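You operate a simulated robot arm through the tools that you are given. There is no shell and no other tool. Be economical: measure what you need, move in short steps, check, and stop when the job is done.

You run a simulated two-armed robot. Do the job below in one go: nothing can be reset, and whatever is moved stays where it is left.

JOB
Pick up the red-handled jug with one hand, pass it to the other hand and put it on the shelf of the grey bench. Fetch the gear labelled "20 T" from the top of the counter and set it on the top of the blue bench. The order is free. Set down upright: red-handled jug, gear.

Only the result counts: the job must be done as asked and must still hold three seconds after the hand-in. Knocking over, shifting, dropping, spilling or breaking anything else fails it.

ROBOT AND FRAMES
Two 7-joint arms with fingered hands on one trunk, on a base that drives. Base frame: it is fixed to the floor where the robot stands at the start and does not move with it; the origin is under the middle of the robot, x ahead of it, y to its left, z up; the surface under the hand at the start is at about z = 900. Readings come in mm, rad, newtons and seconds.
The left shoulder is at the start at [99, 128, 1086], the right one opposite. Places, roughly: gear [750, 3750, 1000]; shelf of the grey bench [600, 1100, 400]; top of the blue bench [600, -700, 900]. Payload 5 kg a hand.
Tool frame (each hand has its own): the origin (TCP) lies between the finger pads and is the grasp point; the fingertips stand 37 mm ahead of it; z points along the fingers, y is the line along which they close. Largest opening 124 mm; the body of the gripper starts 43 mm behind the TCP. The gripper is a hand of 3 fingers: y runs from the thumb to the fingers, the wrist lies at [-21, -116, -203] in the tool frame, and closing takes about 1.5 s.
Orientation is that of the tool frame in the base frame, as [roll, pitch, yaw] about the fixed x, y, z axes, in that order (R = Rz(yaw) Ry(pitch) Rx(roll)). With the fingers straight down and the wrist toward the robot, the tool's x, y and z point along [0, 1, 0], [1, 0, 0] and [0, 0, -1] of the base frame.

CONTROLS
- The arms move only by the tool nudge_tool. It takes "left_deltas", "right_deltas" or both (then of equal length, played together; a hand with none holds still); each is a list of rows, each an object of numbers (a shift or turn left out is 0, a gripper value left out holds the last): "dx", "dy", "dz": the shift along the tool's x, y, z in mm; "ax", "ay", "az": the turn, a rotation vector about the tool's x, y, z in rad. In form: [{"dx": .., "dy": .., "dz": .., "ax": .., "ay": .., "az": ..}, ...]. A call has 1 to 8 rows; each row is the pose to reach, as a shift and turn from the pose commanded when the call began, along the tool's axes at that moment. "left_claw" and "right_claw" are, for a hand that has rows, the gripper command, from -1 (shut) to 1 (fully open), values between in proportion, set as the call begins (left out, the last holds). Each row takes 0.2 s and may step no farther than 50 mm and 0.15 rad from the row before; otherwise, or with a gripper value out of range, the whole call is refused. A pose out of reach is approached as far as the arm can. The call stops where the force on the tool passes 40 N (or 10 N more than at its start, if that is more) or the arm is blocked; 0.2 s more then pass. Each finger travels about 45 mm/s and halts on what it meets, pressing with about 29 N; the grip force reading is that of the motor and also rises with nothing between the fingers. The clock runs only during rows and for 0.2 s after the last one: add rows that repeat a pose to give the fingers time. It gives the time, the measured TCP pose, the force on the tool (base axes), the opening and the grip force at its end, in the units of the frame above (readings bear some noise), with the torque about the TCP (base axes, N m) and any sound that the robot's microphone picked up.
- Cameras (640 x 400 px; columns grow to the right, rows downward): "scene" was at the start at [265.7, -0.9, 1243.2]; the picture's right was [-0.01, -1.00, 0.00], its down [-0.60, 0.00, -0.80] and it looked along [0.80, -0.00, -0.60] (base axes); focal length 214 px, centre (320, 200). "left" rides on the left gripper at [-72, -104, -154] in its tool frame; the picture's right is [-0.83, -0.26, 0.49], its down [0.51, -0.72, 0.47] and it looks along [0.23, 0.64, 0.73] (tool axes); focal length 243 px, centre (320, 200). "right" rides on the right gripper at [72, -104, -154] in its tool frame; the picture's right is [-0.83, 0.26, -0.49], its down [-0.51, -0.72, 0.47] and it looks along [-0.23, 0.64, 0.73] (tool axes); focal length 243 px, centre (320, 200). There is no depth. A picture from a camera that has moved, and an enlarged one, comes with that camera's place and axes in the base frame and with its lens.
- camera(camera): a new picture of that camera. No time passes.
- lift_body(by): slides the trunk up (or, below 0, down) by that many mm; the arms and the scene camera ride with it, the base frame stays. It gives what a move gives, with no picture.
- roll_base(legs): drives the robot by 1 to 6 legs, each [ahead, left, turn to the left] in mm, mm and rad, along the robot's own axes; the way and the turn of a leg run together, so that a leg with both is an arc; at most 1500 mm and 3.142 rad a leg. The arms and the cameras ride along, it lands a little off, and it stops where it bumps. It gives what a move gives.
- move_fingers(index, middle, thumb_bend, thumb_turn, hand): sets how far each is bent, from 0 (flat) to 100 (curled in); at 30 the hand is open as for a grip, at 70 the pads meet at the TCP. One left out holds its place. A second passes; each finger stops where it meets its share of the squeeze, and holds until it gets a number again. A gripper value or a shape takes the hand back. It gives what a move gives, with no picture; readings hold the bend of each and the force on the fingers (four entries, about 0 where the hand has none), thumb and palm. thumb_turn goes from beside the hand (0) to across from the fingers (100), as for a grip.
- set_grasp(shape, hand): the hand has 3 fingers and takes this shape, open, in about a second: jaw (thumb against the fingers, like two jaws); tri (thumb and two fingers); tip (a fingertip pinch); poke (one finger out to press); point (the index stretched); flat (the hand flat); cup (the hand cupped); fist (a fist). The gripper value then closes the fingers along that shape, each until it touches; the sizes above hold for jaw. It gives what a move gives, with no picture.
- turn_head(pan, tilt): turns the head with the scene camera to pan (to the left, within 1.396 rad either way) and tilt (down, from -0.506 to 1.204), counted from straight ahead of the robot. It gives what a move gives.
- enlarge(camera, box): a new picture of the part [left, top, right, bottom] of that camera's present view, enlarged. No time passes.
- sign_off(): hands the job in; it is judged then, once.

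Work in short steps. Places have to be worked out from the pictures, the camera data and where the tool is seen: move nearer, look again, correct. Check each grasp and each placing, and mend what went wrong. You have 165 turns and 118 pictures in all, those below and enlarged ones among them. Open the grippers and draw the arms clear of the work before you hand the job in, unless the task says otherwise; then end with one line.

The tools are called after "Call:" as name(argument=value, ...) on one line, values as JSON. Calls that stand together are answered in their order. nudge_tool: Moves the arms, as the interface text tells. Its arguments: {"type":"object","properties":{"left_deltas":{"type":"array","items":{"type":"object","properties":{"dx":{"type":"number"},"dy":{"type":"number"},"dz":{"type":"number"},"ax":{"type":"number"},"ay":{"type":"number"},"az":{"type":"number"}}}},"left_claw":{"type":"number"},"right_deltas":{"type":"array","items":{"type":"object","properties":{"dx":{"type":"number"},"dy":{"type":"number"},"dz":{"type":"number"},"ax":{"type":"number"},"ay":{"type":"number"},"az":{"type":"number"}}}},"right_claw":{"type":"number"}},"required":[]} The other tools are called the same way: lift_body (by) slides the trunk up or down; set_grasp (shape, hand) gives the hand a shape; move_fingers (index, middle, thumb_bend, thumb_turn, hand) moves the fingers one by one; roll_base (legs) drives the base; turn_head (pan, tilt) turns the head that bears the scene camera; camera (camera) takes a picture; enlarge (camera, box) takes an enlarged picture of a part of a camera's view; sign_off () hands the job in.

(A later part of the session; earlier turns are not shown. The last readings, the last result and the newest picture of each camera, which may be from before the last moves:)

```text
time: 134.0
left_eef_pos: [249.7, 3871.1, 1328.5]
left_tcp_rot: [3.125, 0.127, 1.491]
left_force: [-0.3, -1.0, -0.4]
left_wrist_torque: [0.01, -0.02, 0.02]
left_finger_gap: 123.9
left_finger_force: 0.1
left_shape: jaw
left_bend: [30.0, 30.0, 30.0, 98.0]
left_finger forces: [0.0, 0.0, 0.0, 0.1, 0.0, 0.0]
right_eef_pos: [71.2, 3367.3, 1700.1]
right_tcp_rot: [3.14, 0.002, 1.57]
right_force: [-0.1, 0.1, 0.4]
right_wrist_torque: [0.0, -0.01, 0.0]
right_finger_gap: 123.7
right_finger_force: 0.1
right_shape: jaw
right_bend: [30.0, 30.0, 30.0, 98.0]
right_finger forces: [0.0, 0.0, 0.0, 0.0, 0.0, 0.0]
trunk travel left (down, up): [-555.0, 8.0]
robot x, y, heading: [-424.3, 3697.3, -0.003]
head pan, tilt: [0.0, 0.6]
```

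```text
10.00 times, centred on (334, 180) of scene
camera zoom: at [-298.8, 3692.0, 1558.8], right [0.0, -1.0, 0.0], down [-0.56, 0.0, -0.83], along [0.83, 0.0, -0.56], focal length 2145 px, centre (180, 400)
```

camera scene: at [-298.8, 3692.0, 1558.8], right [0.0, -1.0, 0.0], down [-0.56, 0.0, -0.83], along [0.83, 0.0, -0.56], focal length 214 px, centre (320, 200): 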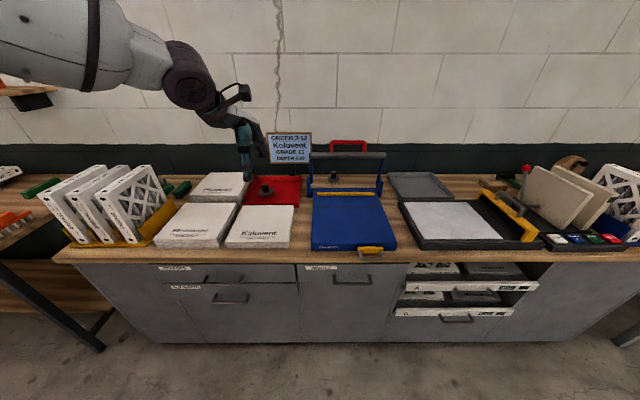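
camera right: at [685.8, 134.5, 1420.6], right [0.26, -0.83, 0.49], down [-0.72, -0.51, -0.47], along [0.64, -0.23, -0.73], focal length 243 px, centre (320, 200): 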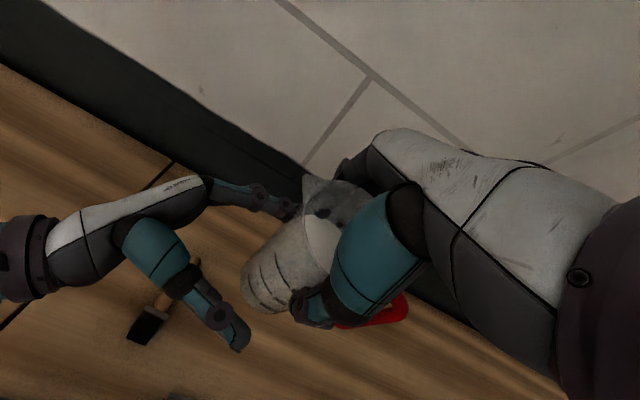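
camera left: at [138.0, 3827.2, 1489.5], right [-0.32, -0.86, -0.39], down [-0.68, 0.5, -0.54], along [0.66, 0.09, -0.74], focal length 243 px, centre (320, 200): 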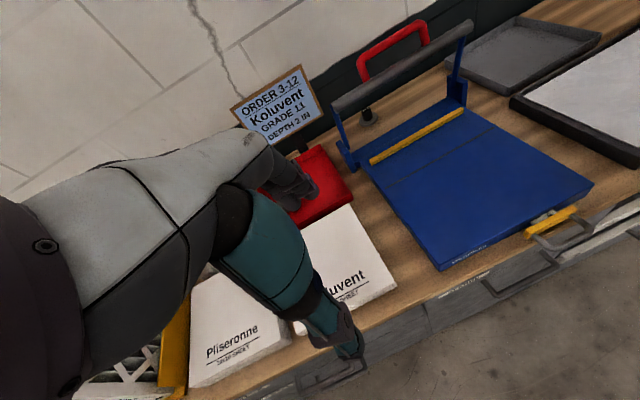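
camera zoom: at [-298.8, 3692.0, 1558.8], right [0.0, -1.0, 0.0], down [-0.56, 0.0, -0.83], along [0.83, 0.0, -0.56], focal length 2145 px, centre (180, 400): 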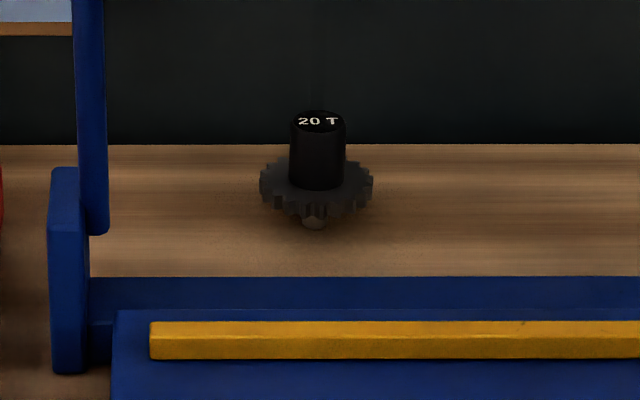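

The 20 T gear is the one behind the blue device; the 28 T is in the red tray. My triangulation suggests the counter is lower and farther than nominal (z≈890, gear ≈(880, 3607)). I'll move 250 mm closer and re-measure.

Call:
roll_base(legs=[[250, -40, 0]])

Call:
turn_head(pan=0.0, tilt=0.75)

Call:
camera(camera="scene")

Call:
camera(camera="left")

```text
time: 135.8
left_eef_pos: [493.3, 3834.6, 1332.8]
left_tcp_rot: [3.117, 0.127, 1.497]
left_force: [-0.5, 0.5, 0.5]
left_wrist_torque: [-0.03, -0.06, 0.0]
left_finger_gap: 123.9
left_finger_force: 0.1
left_shape: jaw
left_bend: [30.0, 30.0, 30.0, 98.0]
left_finger forces: [0.1, 0.0, 0.1, 0.1, 0.0, 0.1]
right_eef_pos: [315.7, 3332.0, 1704.1]
right_tcp_rot: [3.134, 0.0, 1.575]
right_force: [-1.0, 0.2, 0.2]
right_wrist_torque: [0.01, -0.06, -0.04]
right_finger_gap: 123.8
right_finger_force: 0.1
right_shape: jaw
right_bend: [30.0, 30.0, 30.0, 98.0]
right_finger forces: [0.1, 0.0, 0.0, 0.0, 0.0, 0.0]
trunk travel left (down, up): [-555.0, 8.0]
robot x, y, heading: [-177.5, 3652.7, 0.004]
head pan, tilt: [0.0, 0.6]
```

```text
time: 136.5
left_eef_pos: [497.3, 3835.9, 1330.0]
left_tcp_rot: [3.123, 0.127, 1.496]
left_force: [0.2, -1.0, -0.1]
left_wrist_torque: [0.03, -0.01, 0.0]
left_finger_gap: 123.9
left_finger_force: 0.1
left_shape: jaw
left_bend: [30.0, 30.0, 30.0, 98.0]
left_finger forces: [0.0, 0.0, 0.1, 0.0, 0.1, 0.0]
right_eef_pos: [319.1, 3331.4, 1702.3]
right_tcp_rot: [3.137, 0.0, 1.573]
right_force: [-1.0, -0.4, 0.0]
right_wrist_torque: [-0.01, -0.01, 0.01]
right_finger_gap: 123.9
right_finger_force: 0.1
right_shape: jaw
right_bend: [30.0, 30.0, 30.0, 98.0]
right_finger forces: [0.1, 0.0, 0.0, 0.0, 0.0, 0.0]
trunk travel left (down, up): [-555.0, 8.0]
robot x, y, heading: [-175.6, 3654.2, 0.001]
head pan, tilt: [0.0, 0.75]
```

```text
51 pictures are left
camera scene: at [-55.7, 3653.5, 1546.1], right [0.0, -1.0, 0.0], down [-0.68, 0.0, -0.73], along [0.73, 0.0, -0.68], focal length 214 px, centre (320, 200)
```

scene: 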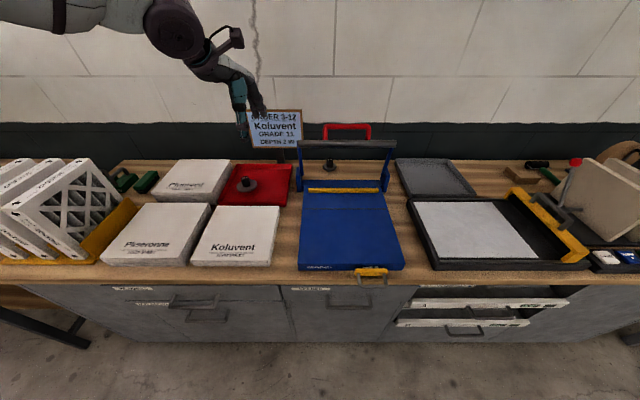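

```text
50 pictures are left
camera left: at [385.7, 3790.8, 1490.6], right [-0.32, -0.87, -0.39], down [-0.68, 0.49, -0.55], along [0.66, 0.09, -0.74], focal length 243 px, centre (320, 200)
```

left: 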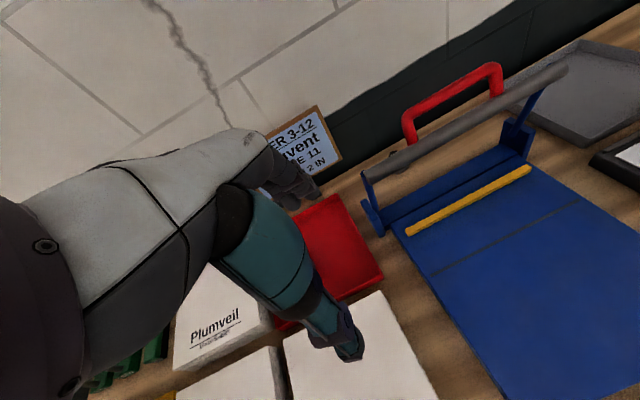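

Call:
enlarge(camera="scene", box=[290, 110, 402, 180])

```text
5.71 times, centred on (346, 145) of scene
camera zoom: at [-55.7, 3653.5, 1546.1], right [0.0, -1.0, 0.0], down [-0.68, 0.0, -0.73], along [0.73, 0.0, -0.68], focal length 1226 px, centre (171, 514)
```

zoom: 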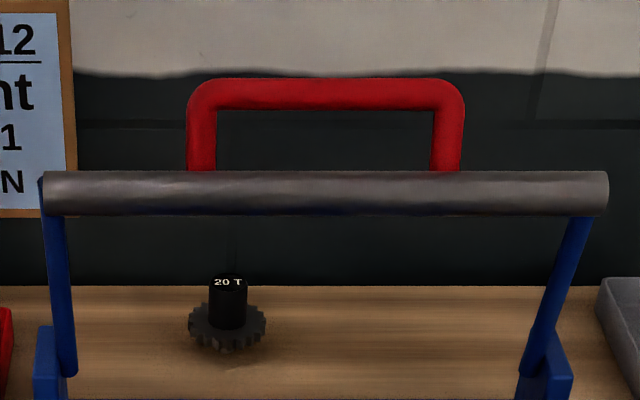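

Consistent triangulation: gear at about (852, 3606), hub top z≈974, disc top ≈934, counter ≈905. The device's bar (x≈668, z≤1176, y 3370–3736) and red handle (x≈706, z≤1215, y 3466–3641) stand in front, so I'll come in from the left with the hand yawed. First I'll level the left hand and yaw it.

Call:
nudge_tool(left_deltas=[{"ay": 0.063}, {"ay": 0.126}])

Call:
nudge_tool(left_deltas=[{"az": 0.14}, {"az": 0.28}, {"az": 0.42}, {"az": 0.56}, {"az": 0.7}, {"az": 0.84}, {"az": 0.98}, {"az": 1.06}])

Call:
roll_base(legs=[[110, 90, 0]])

Call:
camera(camera="scene")

```text
time: 137.1
left_eef_pos: [498.2, 3834.0, 1329.1]
left_tcp_rot: [3.123, 0.0, 1.499]
left_force: [-0.4, -0.4, -0.1]
left_wrist_torque: [-0.02, 0.03, 0.03]
left_finger_gap: 124.2
left_finger_force: 0.1
left_shape: jaw
left_bend: [30.0, 30.0, 30.0, 98.0]
left_finger forces: [0.0, 0.0, 0.0, 0.0, 0.0, 0.0]
right_eef_pos: [323.2, 3329.2, 1701.2]
right_tcp_rot: [-3.141, -0.002, 1.574]
right_force: [1.1, -0.4, -0.3]
right_wrist_torque: [0.0, 0.0, 0.0]
right_finger_gap: 123.8
right_finger_force: 0.1
right_shape: jaw
right_bend: [30.0, 30.0, 30.0, 98.0]
right_finger forces: [0.0, 0.1, 0.0, 0.0, 0.0, 0.0]
trunk travel left (down, up): [-555.0, 8.0]
robot x, y, heading: [-175.5, 3653.2, 0.004]
head pan, tilt: [0.0, 0.75]
```

```text
time: 138.9
left_eef_pos: [500.7, 3835.9, 1327.2]
left_tcp_rot: [3.131, -0.012, 0.44]
left_force: [-0.5, 0.5, 0.0]
left_wrist_torque: [0.0, 0.0, -0.01]
left_finger_gap: 124.2
left_finger_force: 0.1
left_shape: jaw
left_bend: [30.0, 30.0, 30.0, 98.0]
left_finger forces: [0.1, 0.0, 0.0, 0.0, 0.1, 0.0]
right_eef_pos: [325.1, 3330.4, 1701.7]
right_tcp_rot: [-3.141, 0.0, 1.574]
right_force: [1.7, 0.0, 0.1]
right_wrist_torque: [-0.01, -0.02, -0.04]
right_finger_gap: 123.8
right_finger_force: 0.0
right_shape: jaw
right_bend: [30.0, 30.0, 30.0, 98.0]
right_finger forces: [0.1, 0.0, 0.0, 0.1, 0.0, 0.0]
trunk travel left (down, up): [-555.0, 8.0]
robot x, y, heading: [-173.6, 3656.3, 0.007]
head pan, tilt: [0.0, 0.75]
```

```text
time: 140.4
left_eef_pos: [605.3, 3923.6, 1331.1]
left_tcp_rot: [3.133, -0.016, 0.437]
left_force: [-0.6, -0.6, 0.3]
left_wrist_torque: [0.02, -0.02, 0.03]
left_finger_gap: 124.1
left_finger_force: 0.1
left_shape: jaw
left_bend: [30.0, 30.0, 30.0, 98.0]
left_finger forces: [0.0, 0.1, 0.0, 0.1, 0.1, 0.1]
right_eef_pos: [427.0, 3417.2, 1701.4]
right_tcp_rot: [3.136, -0.003, 1.572]
right_force: [-0.2, -1.2, 0.3]
right_wrist_torque: [0.04, -0.04, 0.0]
right_finger_gap: 123.7
right_finger_force: 0.1
right_shape: jaw
right_bend: [30.0, 30.0, 30.0, 98.0]
right_finger forces: [0.0, 0.1, 0.1, 0.0, 0.0, 0.0]
trunk travel left (down, up): [-555.0, 8.0]
robot x, y, heading: [-68.1, 3741.3, 0.001]
head pan, tilt: [0.0, 0.75]
```

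```text
48 pictures are left
camera scene: at [51.1, 3741.1, 1546.2], right [0.0, -1.0, 0.0], down [-0.68, 0.0, -0.73], along [0.73, 0.0, -0.68], focal length 214 px, centre (320, 200)
```

scene: 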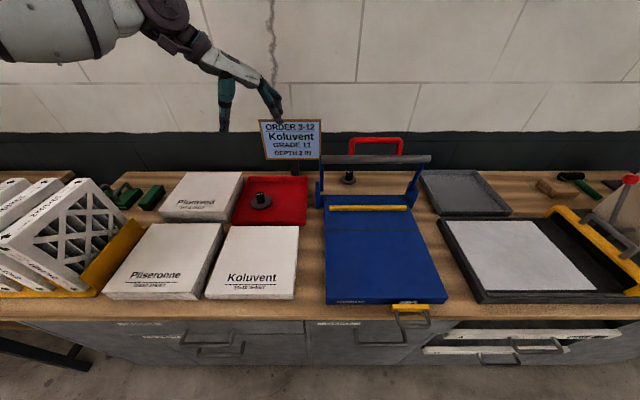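

The counter edge is similar to the blue bench's, so robot x≈-5 should be safe, as at the start. I'll creep forward 60 mm and move the left hand over the gear, high up.

Call:
roll_base(legs=[[60, 0, 0]])

Call:
nudge_tool(left_deltas=[{"dx": 4, "dy": 45}, {"dx": 9, "dy": 91}, {"dx": 13, "dy": 137}, {"dx": 17, "dy": 183}, {"dx": 22, "dy": 229}, {"dx": 26, "dy": 275}, {"dx": 30, "dy": 321}, {"dx": 35, "dy": 367}])

Call:
camera(camera="left")

Call:
camera(camera="scene")

```text
time: 141.4
left_eef_pos: [653.3, 3924.4, 1340.4]
left_tcp_rot: [3.122, -0.027, 0.436]
left_force: [-1.5, 0.4, 1.4]
left_wrist_torque: [0.0, -0.14, 0.01]
left_finger_gap: 123.7
left_finger_force: 0.0
left_shape: jaw
left_bend: [30.0, 30.0, 30.0, 97.0]
left_finger forces: [0.0, 0.0, 0.0, 0.0, 0.0, 0.1]
right_eef_pos: [468.1, 3420.8, 1711.2]
right_tcp_rot: [3.123, 0.0, 1.571]
right_force: [-2.7, 0.5, 0.9]
right_wrist_torque: [-0.04, -0.17, -0.03]
right_finger_gap: 124.0
right_finger_force: 0.0
right_shape: jaw
right_bend: [30.0, 30.0, 30.0, 98.0]
right_finger forces: [0.0, 0.1, 0.0, 0.1, 0.1, 0.0]
trunk travel left (down, up): [-555.0, 8.0]
robot x, y, heading: [-14.6, 3747.3, -0.009]
head pan, tilt: [0.0, 0.75]
```

```text
time: 143.2
left_eef_pos: [756.8, 3777.4, 1327.5]
left_tcp_rot: [3.132, -0.011, 0.433]
left_force: [0.3, 0.6, 0.3]
left_wrist_torque: [0.0, 0.02, -0.02]
left_finger_gap: 123.8
left_finger_force: 0.2
left_shape: jaw
left_bend: [30.0, 30.0, 30.0, 98.0]
left_finger forces: [0.0, 0.0, 0.0, 0.0, 0.1, 0.1]
left hand out of reach, approached as far as the arm can: row 4, 5, 6, 7, 8
right_eef_pos: [491.6, 3421.0, 1700.7]
right_tcp_rot: [3.14, 0.0, 1.571]
right_force: [-0.6, -0.7, 0.2]
right_wrist_torque: [-0.02, 0.04, 0.01]
right_finger_gap: 123.8
right_finger_force: 0.1
right_shape: jaw
right_bend: [30.0, 30.0, 30.0, 98.0]
right_finger forces: [0.0, 0.0, 0.0, 0.0, 0.0, 0.0]
trunk travel left (down, up): [-555.0, 8.0]
robot x, y, heading: [-10.7, 3742.8, -0.002]
head pan, tilt: [0.0, 0.75]
```

```text
47 pictures are left
camera left: at [644.5, 3840.7, 1481.3], right [-0.86, -0.11, -0.5], down [0.16, 0.87, -0.47], along [0.49, -0.49, -0.72], focal length 243 px, centre (320, 200)
```

left: 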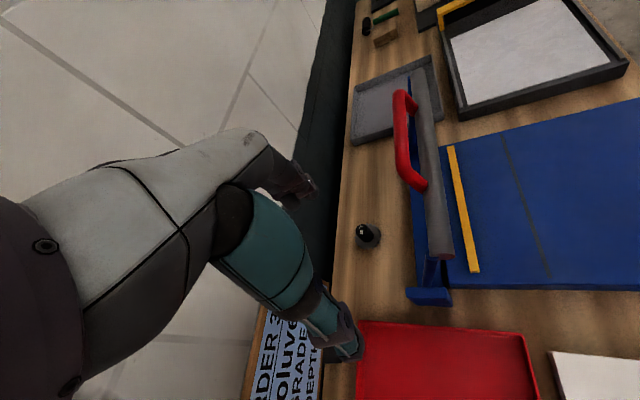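

```text
46 pictures are left
camera scene: at [116.3, 3744.2, 1545.1], right [0.0, -1.0, 0.0], down [-0.68, 0.0, -0.73], along [0.73, 0.0, -0.68], focal length 214 px, centre (320, 200)
```

scene: 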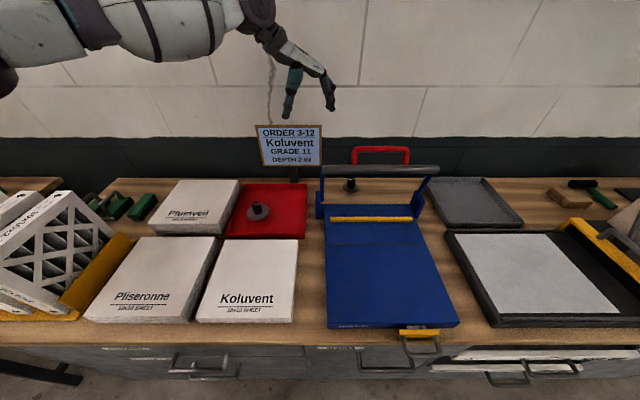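

Left camera confirms the gear at about (846, 3609). The straight-on reach is limited, so I'll pull the hand back, shift left a bit, and turn the robot about 0.4 rad to the right. That lets the left arm reach in from the left of the frame more naturally.

Call:
nudge_tool(left_deltas=[{"dx": -13, "dy": -43}, {"dx": -26, "dy": -87}, {"dx": -38, "dy": -130}, {"dx": -51, "dy": -174}, {"dx": -64, "dy": -217}])

Call:
roll_base(legs=[[-35, 70, 0], [0, 0, -0.4]])

Call:
camera(camera="left")

```text
time: 144.4
left_eef_pos: [599.7, 3948.5, 1332.7]
left_tcp_rot: [3.126, -0.016, 0.435]
left_force: [0.5, 0.6, -0.6]
left_wrist_torque: [-0.02, -0.01, 0.01]
left_finger_gap: 124.0
left_finger_force: 0.0
left_shape: jaw
left_bend: [30.0, 30.0, 30.0, 98.0]
left_finger forces: [0.0, 0.1, 0.0, 0.0, 0.1, 0.0]
right_eef_pos: [481.8, 3424.3, 1705.3]
right_tcp_rot: [3.136, 0.001, 1.571]
right_force: [0.1, -0.3, 0.4]
right_wrist_torque: [0.0, -0.04, 0.01]
right_finger_gap: 123.6
right_finger_force: 0.0
right_shape: jaw
right_bend: [30.0, 30.0, 30.0, 98.0]
right_finger forces: [0.0, 0.0, 0.1, 0.0, 0.0, 0.0]
trunk travel left (down, up): [-555.0, 8.0]
robot x, y, heading: [-11.0, 3742.4, 0.002]
head pan, tilt: [0.0, 0.75]
```

```text
time: 146.9
left_eef_pos: [600.9, 3756.5, 1330.6]
left_tcp_rot: [3.131, -0.013, 0.031]
left_force: [0.7, -0.5, 0.0]
left_wrist_torque: [0.01, 0.01, 0.01]
left_finger_gap: 124.2
left_finger_force: 0.1
left_shape: jaw
left_bend: [30.0, 30.0, 30.0, 98.0]
left_finger forces: [0.0, 0.0, 0.0, 0.0, 0.0, 0.0]
right_eef_pos: [284.2, 3321.6, 1701.5]
right_tcp_rot: [3.139, -0.001, 1.166]
right_force: [1.1, -0.8, -0.1]
right_wrist_torque: [-0.01, 0.02, 0.01]
right_finger_gap: 123.9
right_finger_force: 0.1
right_shape: jaw
right_bend: [30.0, 30.0, 30.0, 98.0]
right_finger forces: [0.0, 0.0, 0.0, 0.0, 0.0, 0.1]
trunk travel left (down, up): [-555.0, 8.0]
robot x, y, heading: [-44.2, 3814.5, -0.406]
head pan, tilt: [0.0, 0.75]
```

```text
45 pictures are left
camera left: at [522.0, 3860.4, 1482.7], right [-0.83, 0.23, -0.51], down [0.49, 0.73, -0.47], along [0.26, -0.64, -0.72], focal length 243 px, centre (320, 200)
```

left: 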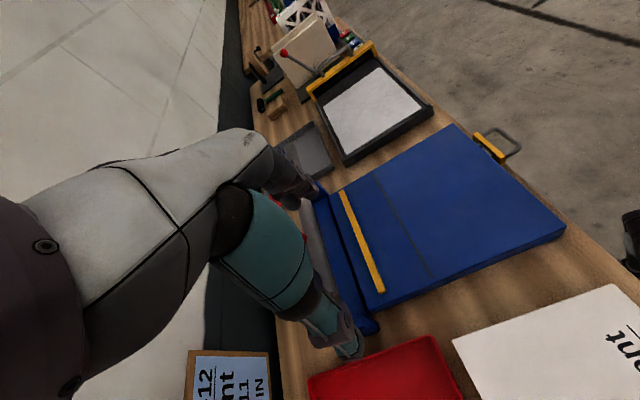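

Now the hand's closing axis runs along −y (yaw ≈ 90°). Let me try reaching above the gear from here.

Call:
nudge_tool(left_deltas=[{"dx": 45}, {"dx": 90}, {"dx": 135, "dy": 10}, {"dx": 175, "dy": 35}, {"dx": 205, "dy": 65}, {"dx": 230, "dy": 95}, {"dx": 245, "dy": 125}, {"dx": 245, "dy": 149}])

Call:
camera(camera="left")

```text
time: 148.7
left_eef_pos: [821.3, 3641.4, 1332.2]
left_tcp_rot: [3.127, -0.017, 0.032]
left_force: [0.2, 1.1, 0.7]
left_wrist_torque: [-0.01, -0.01, -0.02]
left_finger_gap: 124.2
left_finger_force: 0.1
left_shape: jaw
left_bend: [30.0, 30.0, 30.0, 98.0]
left_finger forces: [0.1, 0.1, 0.0, 0.1, 0.1, 0.1]
left hand out of reach, approached as far as the arm can: row 7, 8
right_eef_pos: [281.4, 3321.5, 1703.4]
right_tcp_rot: [3.137, 0.001, 1.166]
right_force: [-1.1, 0.5, -0.4]
right_wrist_torque: [0.03, 0.0, 0.0]
right_finger_gap: 123.6
right_finger_force: 0.1
right_shape: jaw
right_bend: [30.0, 30.0, 30.0, 98.0]
right_finger forces: [0.0, 0.0, 0.0, 0.1, 0.0, 0.0]
trunk travel left (down, up): [-555.0, 8.0]
robot x, y, heading: [-47.9, 3815.8, -0.408]
head pan, tilt: [0.0, 0.75]
```

```text
44 pictures are left
camera left: at [742.0, 3745.2, 1483.2], right [-0.83, 0.23, -0.51], down [0.49, 0.73, -0.47], along [0.27, -0.64, -0.72], focal length 243 px, centre (320, 200)
```

left: 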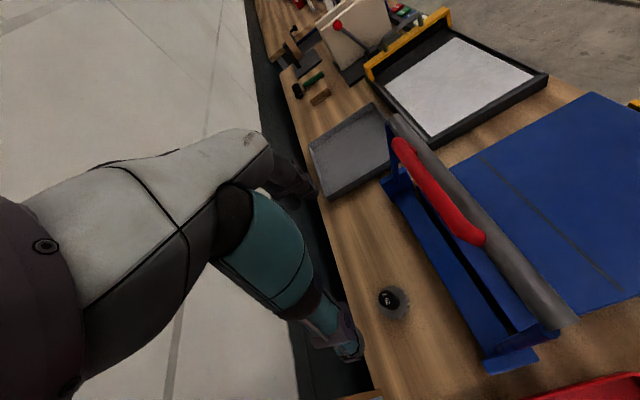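

The reach from this side is far better: the hand is nearly over the gear, which I now place at (851, 3610). I'll descend partway and check the clearance of the forearm to the bar.

Call:
nudge_tool(left_deltas=[{"dz": 40, "dx": 3}, {"dz": 80, "dx": 5}, {"dz": 120, "dx": 5, "dy": -3}])

Call:
turn_head(pan=0.3, tilt=0.6)

Call:
camera(camera="scene")

Call:
camera(camera="left")

```text
time: 149.5
left_eef_pos: [825.8, 3645.2, 1212.5]
left_tcp_rot: [3.13, -0.016, 0.031]
left_force: [0.9, 0.0, 0.2]
left_wrist_torque: [0.01, 0.02, 0.0]
left_finger_gap: 124.0
left_finger_force: 0.1
left_shape: jaw
left_bend: [30.0, 30.0, 30.0, 98.0]
left_finger forces: [0.0, 0.1, 0.0, 0.1, 0.0, 0.1]
right_eef_pos: [284.2, 3319.4, 1702.1]
right_tcp_rot: [3.137, -0.001, 1.166]
right_force: [0.1, 0.0, 0.1]
right_wrist_torque: [0.02, 0.0, 0.04]
right_finger_gap: 123.7
right_finger_force: 0.0
right_shape: jaw
right_bend: [30.0, 30.0, 30.0, 98.0]
right_finger forces: [0.0, 0.0, 0.1, 0.0, 0.0, 0.0]
trunk travel left (down, up): [-555.0, 8.0]
robot x, y, heading: [-44.7, 3815.9, -0.403]
head pan, tilt: [0.0, 0.75]
```

```text
time: 150.3
left_eef_pos: [825.3, 3643.3, 1213.1]
left_tcp_rot: [3.131, -0.013, 0.03]
left_force: [0.7, 0.2, -0.5]
left_wrist_torque: [0.02, -0.01, -0.01]
left_finger_gap: 124.1
left_finger_force: 0.0
left_shape: jaw
left_bend: [30.0, 30.0, 30.0, 98.0]
left_finger forces: [0.1, 0.1, 0.1, 0.0, 0.0, 0.0]
right_eef_pos: [284.5, 3319.6, 1701.9]
right_tcp_rot: [3.139, 0.001, 1.166]
right_force: [-0.8, 0.3, 0.0]
right_wrist_torque: [-0.04, 0.01, 0.03]
right_finger_gap: 123.8
right_finger_force: 0.0
right_shape: jaw
right_bend: [30.0, 30.0, 30.0, 98.0]
right_finger forces: [0.1, 0.0, 0.0, 0.1, 0.1, 0.1]
trunk travel left (down, up): [-555.0, 8.0]
robot x, y, heading: [-46.2, 3817.2, -0.404]
head pan, tilt: [0.3, 0.6]
```

```text
43 pictures are left
camera scene: at [79.8, 3788.6, 1558.5], right [-0.11, -0.99, 0.0], down [-0.56, 0.06, -0.82], along [0.82, -0.09, -0.57], focal length 214 px, centre (320, 200)
```

scene: 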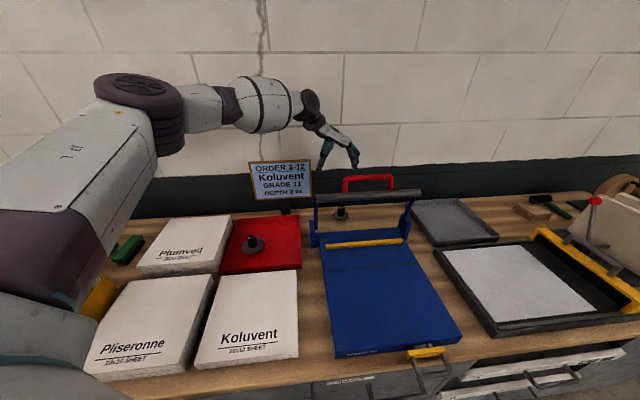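

```text
42 pictures are left
camera left: at [747.5, 3746.4, 1365.2], right [-0.83, 0.23, -0.51], down [0.49, 0.73, -0.47], along [0.26, -0.64, -0.72], focal length 243 px, centre (320, 200)
```

left: 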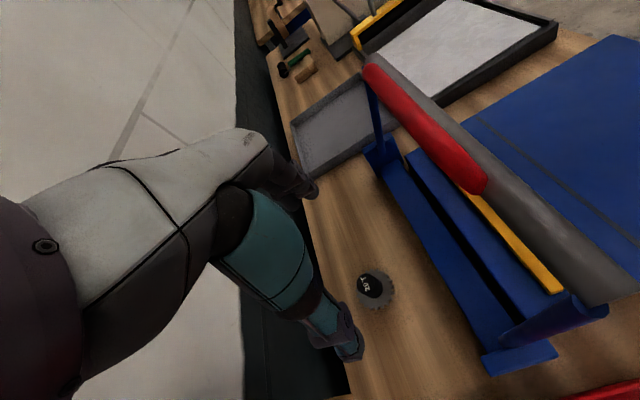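

The elbow lies far out left and the forearm comes in sideways, well clear of the bar. I'll centre over the gear (849, 3612).

Call:
nudge_tool(left_deltas=[{"dx": 12, "dy": 16, "dz": 15}, {"dx": 24, "dy": 32, "dz": 30}, {"dx": 24, "dy": 32, "dz": 60}, {"dx": 24, "dy": 32, "dz": 90}, {"dx": 24, "dy": 32, "dz": 90}])

Call:
camera(camera="left")

Call:
camera(camera="scene")

```text
time: 151.5
left_eef_pos: [813.9, 3649.9, 1140.2]
left_tcp_rot: [3.129, -0.016, 0.028]
left_force: [-0.4, 0.0, -0.5]
left_wrist_torque: [0.0, 0.0, -0.02]
left_finger_gap: 123.8
left_finger_force: 0.1
left_shape: jaw
left_bend: [30.0, 30.0, 30.0, 98.0]
left_finger forces: [0.0, 0.1, 0.1, 0.0, 0.0, 0.0]
left hand out of reach, approached as far as the arm can: row 1, 2, 3, 4, 5
right_eef_pos: [283.5, 3319.3, 1702.7]
right_tcp_rot: [3.139, 0.001, 1.166]
right_force: [-0.2, 0.9, 0.8]
right_wrist_torque: [0.03, 0.03, 0.01]
right_finger_gap: 123.6
right_finger_force: 0.0
right_shape: jaw
right_bend: [30.0, 30.0, 30.0, 98.0]
right_finger forces: [0.0, 0.0, 0.1, 0.1, 0.1, 0.0]
trunk travel left (down, up): [-555.0, 8.0]
robot x, y, heading: [-38.9, 3812.9, -0.405]
head pan, tilt: [0.3, 0.6]
```

```text
41 pictures are left
camera left: at [735.2, 3753.7, 1292.1], right [-0.83, 0.23, -0.51], down [0.49, 0.73, -0.47], along [0.26, -0.64, -0.72], focal length 243 px, centre (320, 200)
```

left: 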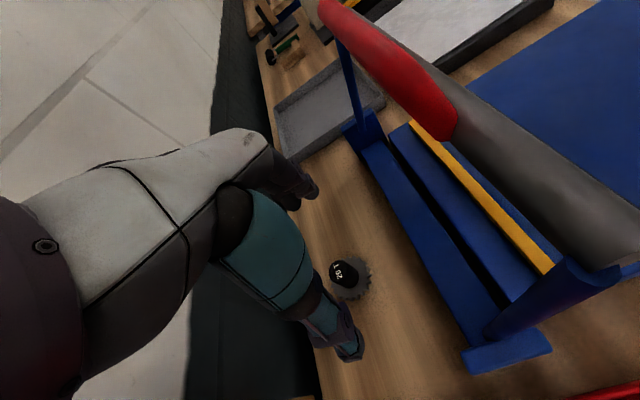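

```text
40 pictures are left
camera scene: at [79.7, 3788.6, 1558.6], right [-0.11, -0.99, 0.0], down [-0.56, 0.06, -0.83], along [0.82, -0.09, -0.56], focal length 214 px, centre (320, 200)
```

scene: 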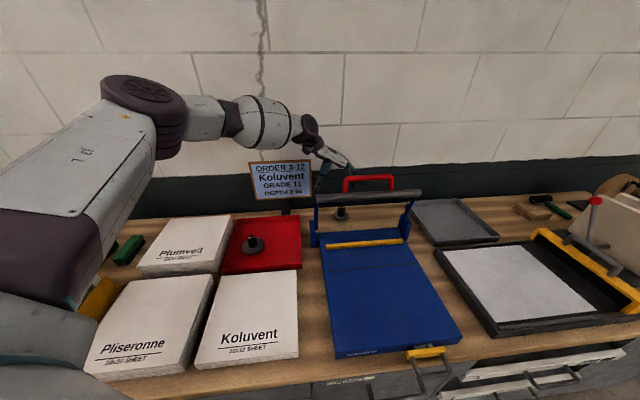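

I need the shoulder lower for more horizontal reach: raise the hand relative to the trunk, then lower the trunk.

Call:
nudge_tool(left_deltas=[{"dz": -45}, {"dz": -90}, {"dz": -130}])

Call:
lift_body(by=-170)

Call:
nudge_tool(left_deltas=[{"dx": 12, "dy": 12}, {"dx": 24, "dy": 24}, {"dx": 35, "dy": 38}, {"dx": 35, "dy": 38}])

Call:
camera(camera="left")

```text
time: 152.3
left_eef_pos: [808.5, 3650.1, 1269.8]
left_tcp_rot: [3.131, -0.013, 0.029]
left_force: [-1.1, -0.8, 0.1]
left_wrist_torque: [0.03, -0.02, 0.02]
left_finger_gap: 123.7
left_finger_force: 0.0
left_shape: jaw
left_bend: [30.0, 30.0, 30.0, 98.0]
left_finger forces: [0.1, 0.1, 0.0, 0.1, 0.0, 0.1]
right_eef_pos: [282.4, 3320.1, 1703.0]
right_tcp_rot: [3.136, 0.0, 1.167]
right_force: [0.3, -0.4, -0.4]
right_wrist_torque: [-0.01, 0.01, -0.02]
right_finger_gap: 123.8
right_finger_force: 0.0
right_shape: jaw
right_bend: [30.0, 30.0, 30.0, 98.0]
right_finger forces: [0.0, 0.1, 0.0, 0.1, 0.1, 0.0]
trunk travel left (down, up): [-555.0, 8.0]
robot x, y, heading: [-47.8, 3814.3, -0.403]
head pan, tilt: [0.3, 0.6]
```

```text
time: 154.2
left_eef_pos: [810.7, 3650.5, 1100.7]
left_tcp_rot: [3.13, -0.015, 0.03]
left_force: [-0.5, 0.0, 0.5]
left_wrist_torque: [0.01, -0.03, -0.01]
left_finger_gap: 124.0
left_finger_force: 0.1
left_shape: jaw
left_bend: [30.0, 30.0, 30.0, 98.0]
left_finger forces: [0.0, 0.0, 0.0, 0.1, 0.0, 0.0]
right_eef_pos: [283.9, 3320.8, 1534.0]
right_tcp_rot: [3.136, 0.0, 1.166]
right_force: [-0.5, 0.8, 0.3]
right_wrist_torque: [0.04, 0.01, -0.01]
right_finger_gap: 123.6
right_finger_force: 0.0
right_shape: jaw
right_bend: [30.0, 30.0, 30.0, 98.0]
right_finger forces: [0.0, 0.0, 0.0, 0.1, 0.0, 0.0]
trunk travel left (down, up): [-385.0, 178.0]
robot x, y, heading: [-50.3, 3814.7, -0.401]
head pan, tilt: [0.3, 0.6]
```

```text
time: 155.2
left_eef_pos: [847.7, 3614.3, 1102.3]
left_tcp_rot: [3.13, -0.014, 0.03]
left_force: [0.1, -0.5, -0.2]
left_wrist_torque: [0.0, -0.03, -0.01]
left_finger_gap: 123.9
left_finger_force: 0.1
left_shape: jaw
left_bend: [30.0, 30.0, 30.0, 98.0]
left_finger forces: [0.0, 0.0, 0.0, 0.1, 0.0, 0.0]
right_eef_pos: [284.1, 3320.3, 1531.8]
right_tcp_rot: [3.137, -0.001, 1.167]
right_force: [0.0, -0.3, -0.3]
right_wrist_torque: [-0.02, -0.01, -0.01]
right_finger_gap: 123.9
right_finger_force: 0.1
right_shape: jaw
right_bend: [30.0, 30.0, 30.0, 98.0]
right_finger forces: [0.0, 0.1, 0.1, 0.0, 0.1, 0.1]
trunk travel left (down, up): [-385.0, 178.0]
robot x, y, heading: [-47.4, 3815.9, -0.402]
head pan, tilt: [0.3, 0.6]
```

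```text
39 pictures are left
camera left: at [768.9, 3717.9, 1254.3], right [-0.83, 0.23, -0.51], down [0.49, 0.73, -0.47], along [0.26, -0.64, -0.72], focal length 243 px, centre (320, 200)
```

left: 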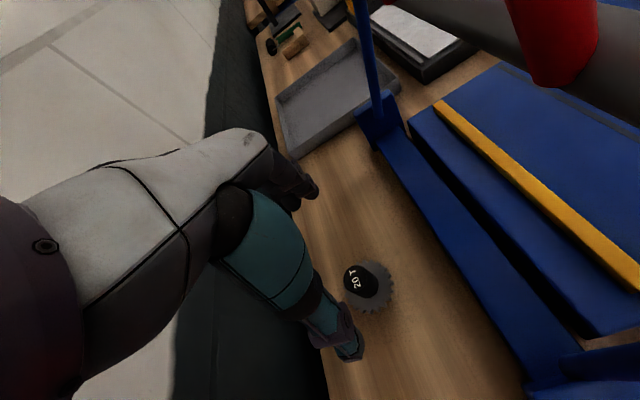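

Positioned at (848, 3614) vs gear (851, 3612). I'll descend to just above hub level and look.

Call:
nudge_tool(left_deltas=[{"dz": 35, "dx": 3, "dy": 2}, {"dz": 70, "dx": 3, "dy": 2}, {"dz": 90, "dx": 3, "dy": 2}, {"dz": 90, "dx": 3, "dy": 2}])

Call:
camera(camera="left")

Call:
turn_head(pan=0.2, tilt=0.6)

Call:
enlarge(camera="scene", box=[200, 100, 440, 250])

```text
time: 156.2
left_eef_pos: [850.0, 3611.8, 1010.5]
left_tcp_rot: [3.13, -0.014, 0.032]
left_force: [0.1, 0.0, 0.1]
left_wrist_torque: [0.01, -0.02, -0.02]
left_finger_gap: 123.6
left_finger_force: 0.0
left_shape: jaw
left_bend: [30.0, 30.0, 30.0, 98.0]
left_finger forces: [0.0, 0.1, 0.0, 0.0, 0.0, 0.0]
right_eef_pos: [283.3, 3320.8, 1532.8]
right_tcp_rot: [3.138, 0.0, 1.166]
right_force: [0.2, -0.3, 0.2]
right_wrist_torque: [-0.02, -0.02, 0.0]
right_finger_gap: 124.1
right_finger_force: 0.1
right_shape: jaw
right_bend: [30.0, 30.0, 30.0, 98.0]
right_finger forces: [0.0, 0.1, 0.1, 0.0, 0.0, 0.0]
trunk travel left (down, up): [-385.0, 178.0]
robot x, y, heading: [-45.1, 3813.4, -0.405]
head pan, tilt: [0.3, 0.6]
```

```text
38 pictures are left
camera left: at [772.2, 3714.5, 1164.2], right [-0.83, 0.23, -0.51], down [0.49, 0.73, -0.47], along [0.26, -0.64, -0.72], focal length 243 px, centre (320, 200)
```

left: 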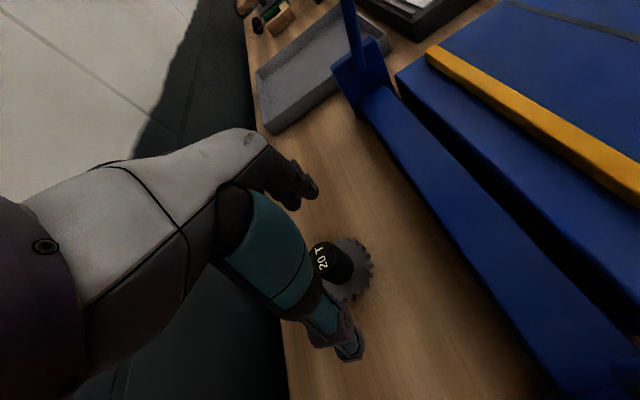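

```text
time: 156.9
left_eef_pos: [851.5, 3610.4, 1011.5]
left_tcp_rot: [3.131, -0.014, 0.031]
left_force: [-0.2, -0.8, -0.2]
left_wrist_torque: [0.0, 0.03, 0.0]
left_finger_gap: 123.9
left_finger_force: 0.2
left_shape: jaw
left_bend: [30.0, 30.0, 30.0, 98.0]
left_finger forces: [0.0, 0.1, 0.0, 0.0, 0.0, 0.1]
right_eef_pos: [285.1, 3319.7, 1531.2]
right_tcp_rot: [3.139, 0.0, 1.164]
right_force: [0.4, -0.3, 0.5]
right_wrist_torque: [0.01, -0.02, -0.02]
right_finger_gap: 123.8
right_finger_force: 0.1
right_shape: jaw
right_bend: [30.0, 30.0, 30.0, 98.0]
right_finger forces: [0.0, 0.0, 0.0, 0.0, 0.0, 0.1]
trunk travel left (down, up): [-385.0, 178.0]
robot x, y, heading: [-44.4, 3817.4, -0.403]
head pan, tilt: [0.201, 0.6]
```

```text
2.67 times, centred on (320, 175) of scene
camera zoom: at [180.8, 3736.2, 1358.2], right [-0.2, -0.98, 0.0], down [-0.55, 0.11, -0.83], along [0.81, -0.17, -0.56], focal length 572 px, centre (320, 267)
```

zoom: 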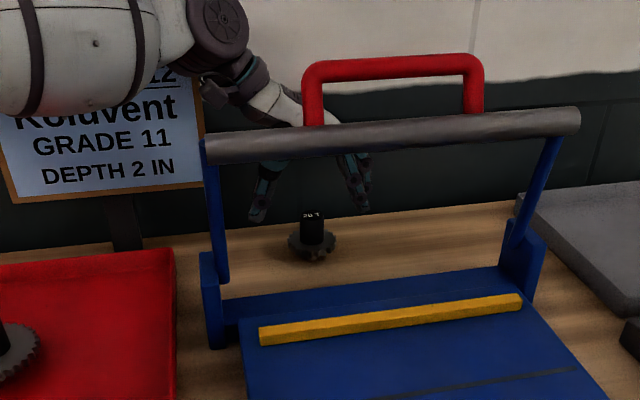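

Well centred between thumb and fingers. Going down 30 mm more and closing on the hub.

Call:
nudge_tool(left_deltas=[{"dz": 15, "dx": 2}, {"dz": 26, "dx": 2}, {"dz": 30, "dx": 2}, {"dz": 30, "dx": 2}])

Call:
enlarge(camera="scene", box=[270, 150, 350, 200])

Call:
nudge_tool(left_deltas=[{}, {}, {}, {}, {}, {}, {}, {}], left_claw=-1)

Call:
enlarge(camera="scene", box=[270, 150, 350, 200])

```text
time: 157.9
left_eef_pos: [853.0, 3611.4, 980.5]
left_tcp_rot: [3.13, -0.014, 0.03]
left_force: [0.1, -0.8, 0.1]
left_wrist_torque: [0.01, -0.02, 0.03]
left_finger_gap: 124.1
left_finger_force: 0.1
left_shape: jaw
left_bend: [30.0, 30.0, 30.0, 98.0]
left_finger forces: [0.0, 0.1, 0.1, 0.0, 0.0, 0.0]
right_eef_pos: [284.0, 3320.3, 1531.7]
right_tcp_rot: [3.137, -0.001, 1.165]
right_force: [0.0, -0.4, -0.4]
right_wrist_torque: [-0.01, 0.02, -0.01]
right_finger_gap: 123.9
right_finger_force: 0.1
right_shape: jaw
right_bend: [30.0, 30.0, 30.0, 98.0]
right_finger forces: [0.1, 0.1, 0.0, 0.1, 0.1, 0.0]
trunk travel left (down, up): [-385.0, 178.0]
robot x, y, heading: [-44.4, 3813.7, -0.405]
head pan, tilt: [0.201, 0.6]
```

```text
8.00 times, centred on (310, 175) of scene
camera zoom: at [180.9, 3736.1, 1358.2], right [-0.2, -0.98, 0.0], down [-0.55, 0.12, -0.83], along [0.81, -0.17, -0.56], focal length 1716 px, centre (400, 400)
```

zoom: 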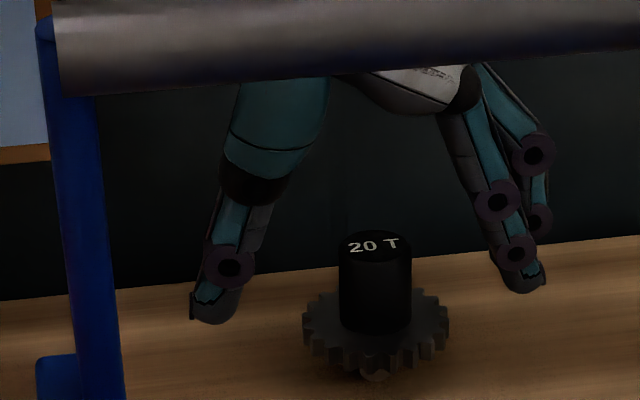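

```text
time: 159.7
left_eef_pos: [853.8, 3611.6, 981.2]
left_tcp_rot: [3.132, -0.014, 0.031]
left_force: [-1.3, -0.4, -0.3]
left_wrist_torque: [-0.05, -0.01, -0.03]
left_finger_gap: 23.0
left_finger_force: 29.1
left_shape: jaw
left_bend: [73.0, 59.0, 74.0, 100.0]
left_finger forces: [15.6, 9.1, 0.0, 0.0, 23.7, 0.1]
right_eef_pos: [284.5, 3319.8, 1531.9]
right_tcp_rot: [3.137, -0.001, 1.167]
right_force: [-0.9, -0.6, -0.7]
right_wrist_torque: [-0.01, 0.0, 0.0]
right_finger_gap: 123.8
right_finger_force: 0.1
right_shape: jaw
right_bend: [30.0, 30.0, 30.0, 98.0]
right_finger forces: [0.1, 0.0, 0.1, 0.0, 0.0, 0.1]
trunk travel left (down, up): [-385.0, 178.0]
robot x, y, heading: [-43.1, 3814.5, -0.406]
head pan, tilt: [0.201, 0.6]
```

```text
8.00 times, centred on (310, 175) of scene
camera zoom: at [180.9, 3736.1, 1358.2], right [-0.2, -0.98, 0.0], down [-0.55, 0.12, -0.82], along [0.81, -0.17, -0.57], focal length 1716 px, centre (400, 400)
```

zoom: 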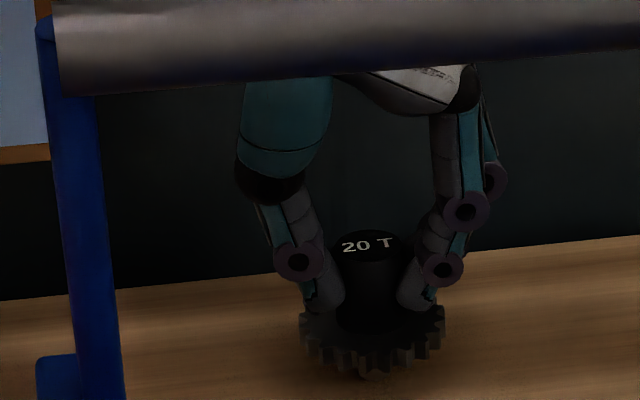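

Gear gripped at the hub. Lift a little and check.

Call:
nudge_tool(left_deltas=[{"dz": -10}, {"dz": -25}, {"dz": -40}, {"dz": -60}])

Call:
enlarge(camera="scene", box=[270, 120, 350, 200])

```text
time: 160.7
left_eef_pos: [850.7, 3612.2, 1042.3]
left_tcp_rot: [3.132, -0.014, 0.03]
left_force: [-0.1, 0.1, -2.3]
left_wrist_torque: [-0.01, -0.01, 0.04]
left_finger_gap: 23.3
left_finger_force: 28.8
left_shape: jaw
left_bend: [73.0, 59.0, 74.0, 100.0]
left_finger forces: [15.5, 9.1, 0.0, 0.0, 23.6, 0.1]
right_eef_pos: [284.5, 3319.2, 1533.1]
right_tcp_rot: [3.138, 0.0, 1.165]
right_force: [-0.8, 0.3, -0.2]
right_wrist_torque: [0.0, -0.04, 0.01]
right_finger_gap: 123.8
right_finger_force: 0.1
right_shape: jaw
right_bend: [30.0, 30.0, 30.0, 98.0]
right_finger forces: [0.1, 0.0, 0.1, 0.0, 0.1, 0.0]
trunk travel left (down, up): [-385.0, 178.0]
robot x, y, heading: [-44.9, 3814.9, -0.406]
head pan, tilt: [0.201, 0.6]
```

```text
5.00 times, centred on (310, 160) of scene
camera zoom: at [180.3, 3736.1, 1358.3], right [-0.2, -0.98, 0.0], down [-0.55, 0.12, -0.83], along [0.81, -0.17, -0.56], focal length 1072 px, centre (370, 400)
```

zoom: 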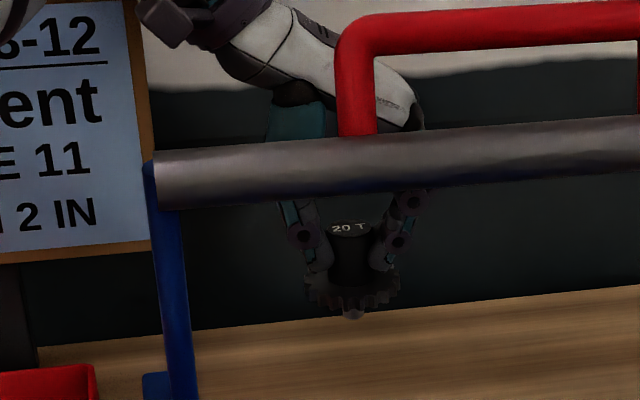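

The gear is up (2.3 N) and level. Raising the trunk and then retracting to the left the way I came.

Call:
lift_body(by=170)

Call:
nudge_tool(left_deltas=[{"dz": -25, "dx": -8, "dy": -10}, {"dz": -50, "dx": -16, "dy": -20}, {"dz": -75, "dx": -24, "dy": -35}, {"dz": -100, "dx": -40, "dy": -60}, {"dz": -110, "dx": -70, "dy": -90}, {"dz": -110, "dx": -105, "dy": -120}, {"dz": -110, "dx": -140, "dy": -150}, {"dz": -110, "dx": -180, "dy": -175}])

Call:
camera(camera="scene")

```text
time: 162.6
left_eef_pos: [835.8, 3619.0, 1351.3]
left_tcp_rot: [3.065, -0.157, 0.037]
left_force: [-0.6, 0.3, -3.4]
left_wrist_torque: [0.01, 0.04, -0.05]
left_finger_gap: 23.2
left_finger_force: 28.6
left_shape: jaw
left_bend: [73.0, 59.0, 74.0, 100.0]
left_finger forces: [15.6, 9.0, 0.0, 0.1, 23.7, 0.1]
right_eef_pos: [286.8, 3320.0, 1700.7]
right_tcp_rot: [3.141, 0.0, 1.166]
right_force: [0.6, -1.1, -0.6]
right_wrist_torque: [0.02, 0.05, -0.03]
right_finger_gap: 123.7
right_finger_force: 0.0
right_shape: jaw
right_bend: [30.0, 30.0, 30.0, 98.0]
right_finger forces: [0.0, 0.0, 0.0, 0.0, 0.0, 0.0]
trunk travel left (down, up): [-555.0, 8.0]
robot x, y, heading: [-46.6, 3813.0, -0.408]
head pan, tilt: [0.201, 0.6]
```

```text
time: 164.4
left_eef_pos: [633.3, 3797.1, 1422.8]
left_tcp_rot: [3.059, -0.164, 0.035]
left_force: [-0.6, 1.3, -1.4]
left_wrist_torque: [-0.01, -0.01, 0.04]
left_finger_gap: 22.8
left_finger_force: 29.1
left_shape: jaw
left_bend: [73.0, 59.0, 74.0, 100.0]
left_finger forces: [15.5, 9.2, 0.0, 0.1, 23.9, 0.1]
right_eef_pos: [281.2, 3323.1, 1705.1]
right_tcp_rot: [3.135, 0.001, 1.167]
right_force: [-0.1, -0.5, 0.2]
right_wrist_torque: [-0.03, -0.03, -0.01]
right_finger_gap: 123.8
right_finger_force: 0.1
right_shape: jaw
right_bend: [30.0, 30.0, 30.0, 98.0]
right_finger forces: [0.1, 0.0, 0.1, 0.1, 0.1, 0.1]
trunk travel left (down, up): [-555.0, 8.0]
robot x, y, heading: [-42.4, 3814.5, -0.408]
head pan, tilt: [0.201, 0.6]
```

```text
33 pictures are left
camera scene: at [76.1, 3782.6, 1558.9], right [-0.2, -0.98, 0.0], down [-0.55, 0.11, -0.83], along [0.81, -0.17, -0.56], focal length 214 px, centre (320, 200)
```

scene: 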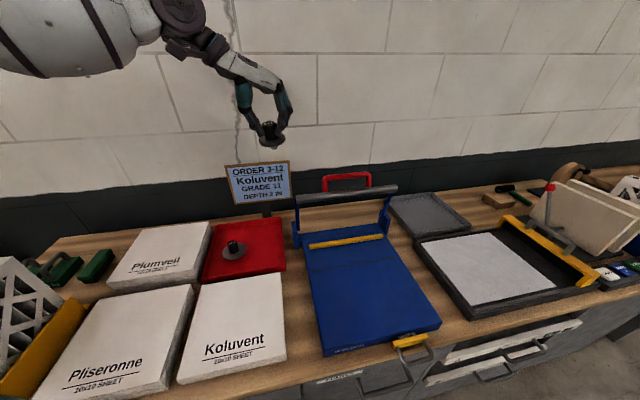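

The arm shifted posture during the lift, but the gear is held and nothing on the counter appears moved. I'll back away, square up, and check the counter.

Call:
roll_base(legs=[[-570, -246, 0], [0, 0, 0.408]])

Call:
turn_head(pan=0.0, tilt=0.5)

Call:
camera(camera="scene")

Call:
camera(camera="left")

```text
time: 169.2
left_eef_pos: [-52.9, 4081.0, 1420.0]
left_tcp_rot: [3.062, -0.161, 0.465]
left_force: [0.8, -0.2, -2.4]
left_wrist_torque: [-0.01, 0.04, -0.03]
left_finger_gap: 22.7
left_finger_force: 29.1
left_shape: jaw
left_bend: [73.0, 59.0, 74.0, 100.0]
left_finger forces: [15.6, 9.4, 0.0, 0.0, 23.7, 0.0]
right_eef_pos: [-175.0, 3501.3, 1702.3]
right_tcp_rot: [3.138, -0.001, 1.593]
right_force: [0.0, -0.4, -0.2]
right_wrist_torque: [0.01, -0.02, 0.04]
right_finger_gap: 123.8
right_finger_force: 0.0
right_shape: jaw
right_bend: [30.0, 30.0, 30.0, 98.0]
right_finger forces: [0.0, 0.1, 0.0, 0.0, 0.0, 0.0]
trunk travel left (down, up): [-555.0, 8.0]
robot x, y, heading: [-678.2, 3814.3, 0.028]
head pan, tilt: [0.201, 0.6]
```

```text
time: 169.9
left_eef_pos: [-53.7, 4081.6, 1419.5]
left_tcp_rot: [3.062, -0.162, 0.464]
left_force: [0.1, -0.4, -2.7]
left_wrist_torque: [0.02, 0.05, 0.01]
left_finger_gap: 23.0
left_finger_force: 29.4
left_shape: jaw
left_bend: [73.0, 59.0, 74.0, 100.0]
left_finger forces: [15.5, 9.4, 0.0, 0.0, 23.7, 0.1]
right_eef_pos: [-174.3, 3502.6, 1702.7]
right_tcp_rot: [3.139, 0.001, 1.593]
right_force: [0.0, -0.6, -0.7]
right_wrist_torque: [-0.02, 0.02, -0.03]
right_finger_gap: 123.6
right_finger_force: 0.0
right_shape: jaw
right_bend: [30.0, 30.0, 30.0, 98.0]
right_finger forces: [0.0, 0.0, 0.0, 0.0, 0.0, 0.0]
trunk travel left (down, up): [-555.0, 8.0]
robot x, y, heading: [-682.2, 3813.4, 0.025]
head pan, tilt: [0.0, 0.499]
```

```text
32 pictures are left
camera scene: at [-548.1, 3818.3, 1567.5], right [0.02, -1.0, 0.0], down [-0.48, -0.01, -0.88], along [0.88, 0.02, -0.48], focal length 214 px, centre (320, 200)
```

scene: 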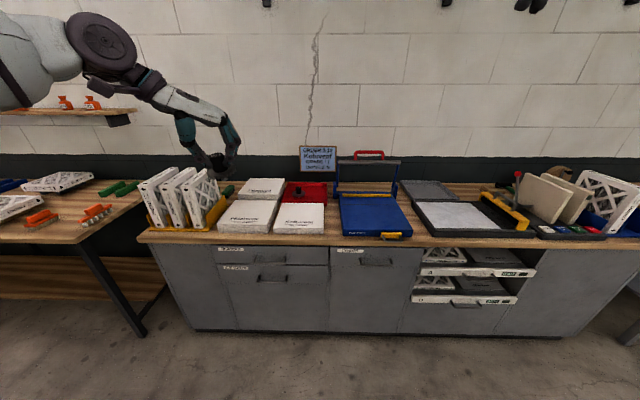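

```text
31 pictures are left
camera left: at [-189.5, 4142.6, 1553.1], right [-0.76, -0.13, -0.64], down [0.22, 0.87, -0.44], along [0.61, -0.47, -0.63], focal length 243 px, centre (320, 200)
```

left: 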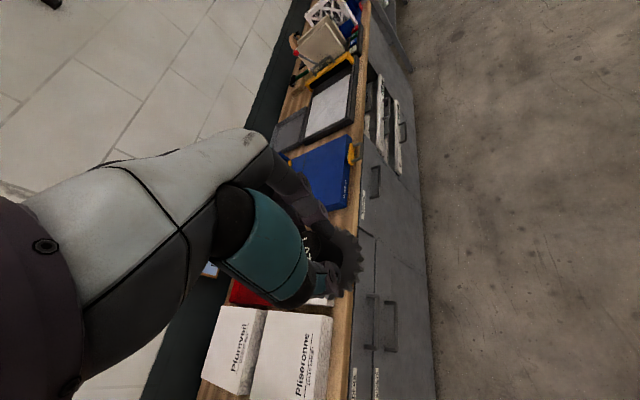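

The counter is intact and the gear is held. Driving back along the aisle toward the blue bench.

Call:
roll_base(legs=[[0, 0, -0.026], [0, -1400, 0], [0, -1000, 0]])

```text
time: 191.2
left_eef_pos: [-44.4, 1700.9, 1420.7]
left_tcp_rot: [3.062, -0.16, 0.446]
left_force: [-1.2, 0.7, -2.1]
left_wrist_torque: [-0.02, 0.03, -0.01]
left_finger_gap: 23.1
left_finger_force: 28.5
left_shape: jaw
left_bend: [73.0, 59.0, 74.0, 100.0]
left_finger forces: [15.4, 9.3, 0.0, 0.0, 23.7, 0.0]
right_eef_pos: [-177.0, 1125.7, 1702.2]
right_tcp_rot: [3.139, -0.001, 1.577]
right_force: [-0.6, 0.6, 0.2]
right_wrist_torque: [-0.04, -0.01, -0.02]
right_finger_gap: 123.8
right_finger_force: 0.0
right_shape: jaw
right_bend: [30.0, 30.0, 30.0, 98.0]
right_finger forces: [0.0, 0.0, 0.0, 0.0, 0.0, 0.1]
trunk travel left (down, up): [-555.0, 8.0]
robot x, y, heading: [-676.1, 1446.7, 0.009]
head pan, tilt: [0.0, 0.499]
```

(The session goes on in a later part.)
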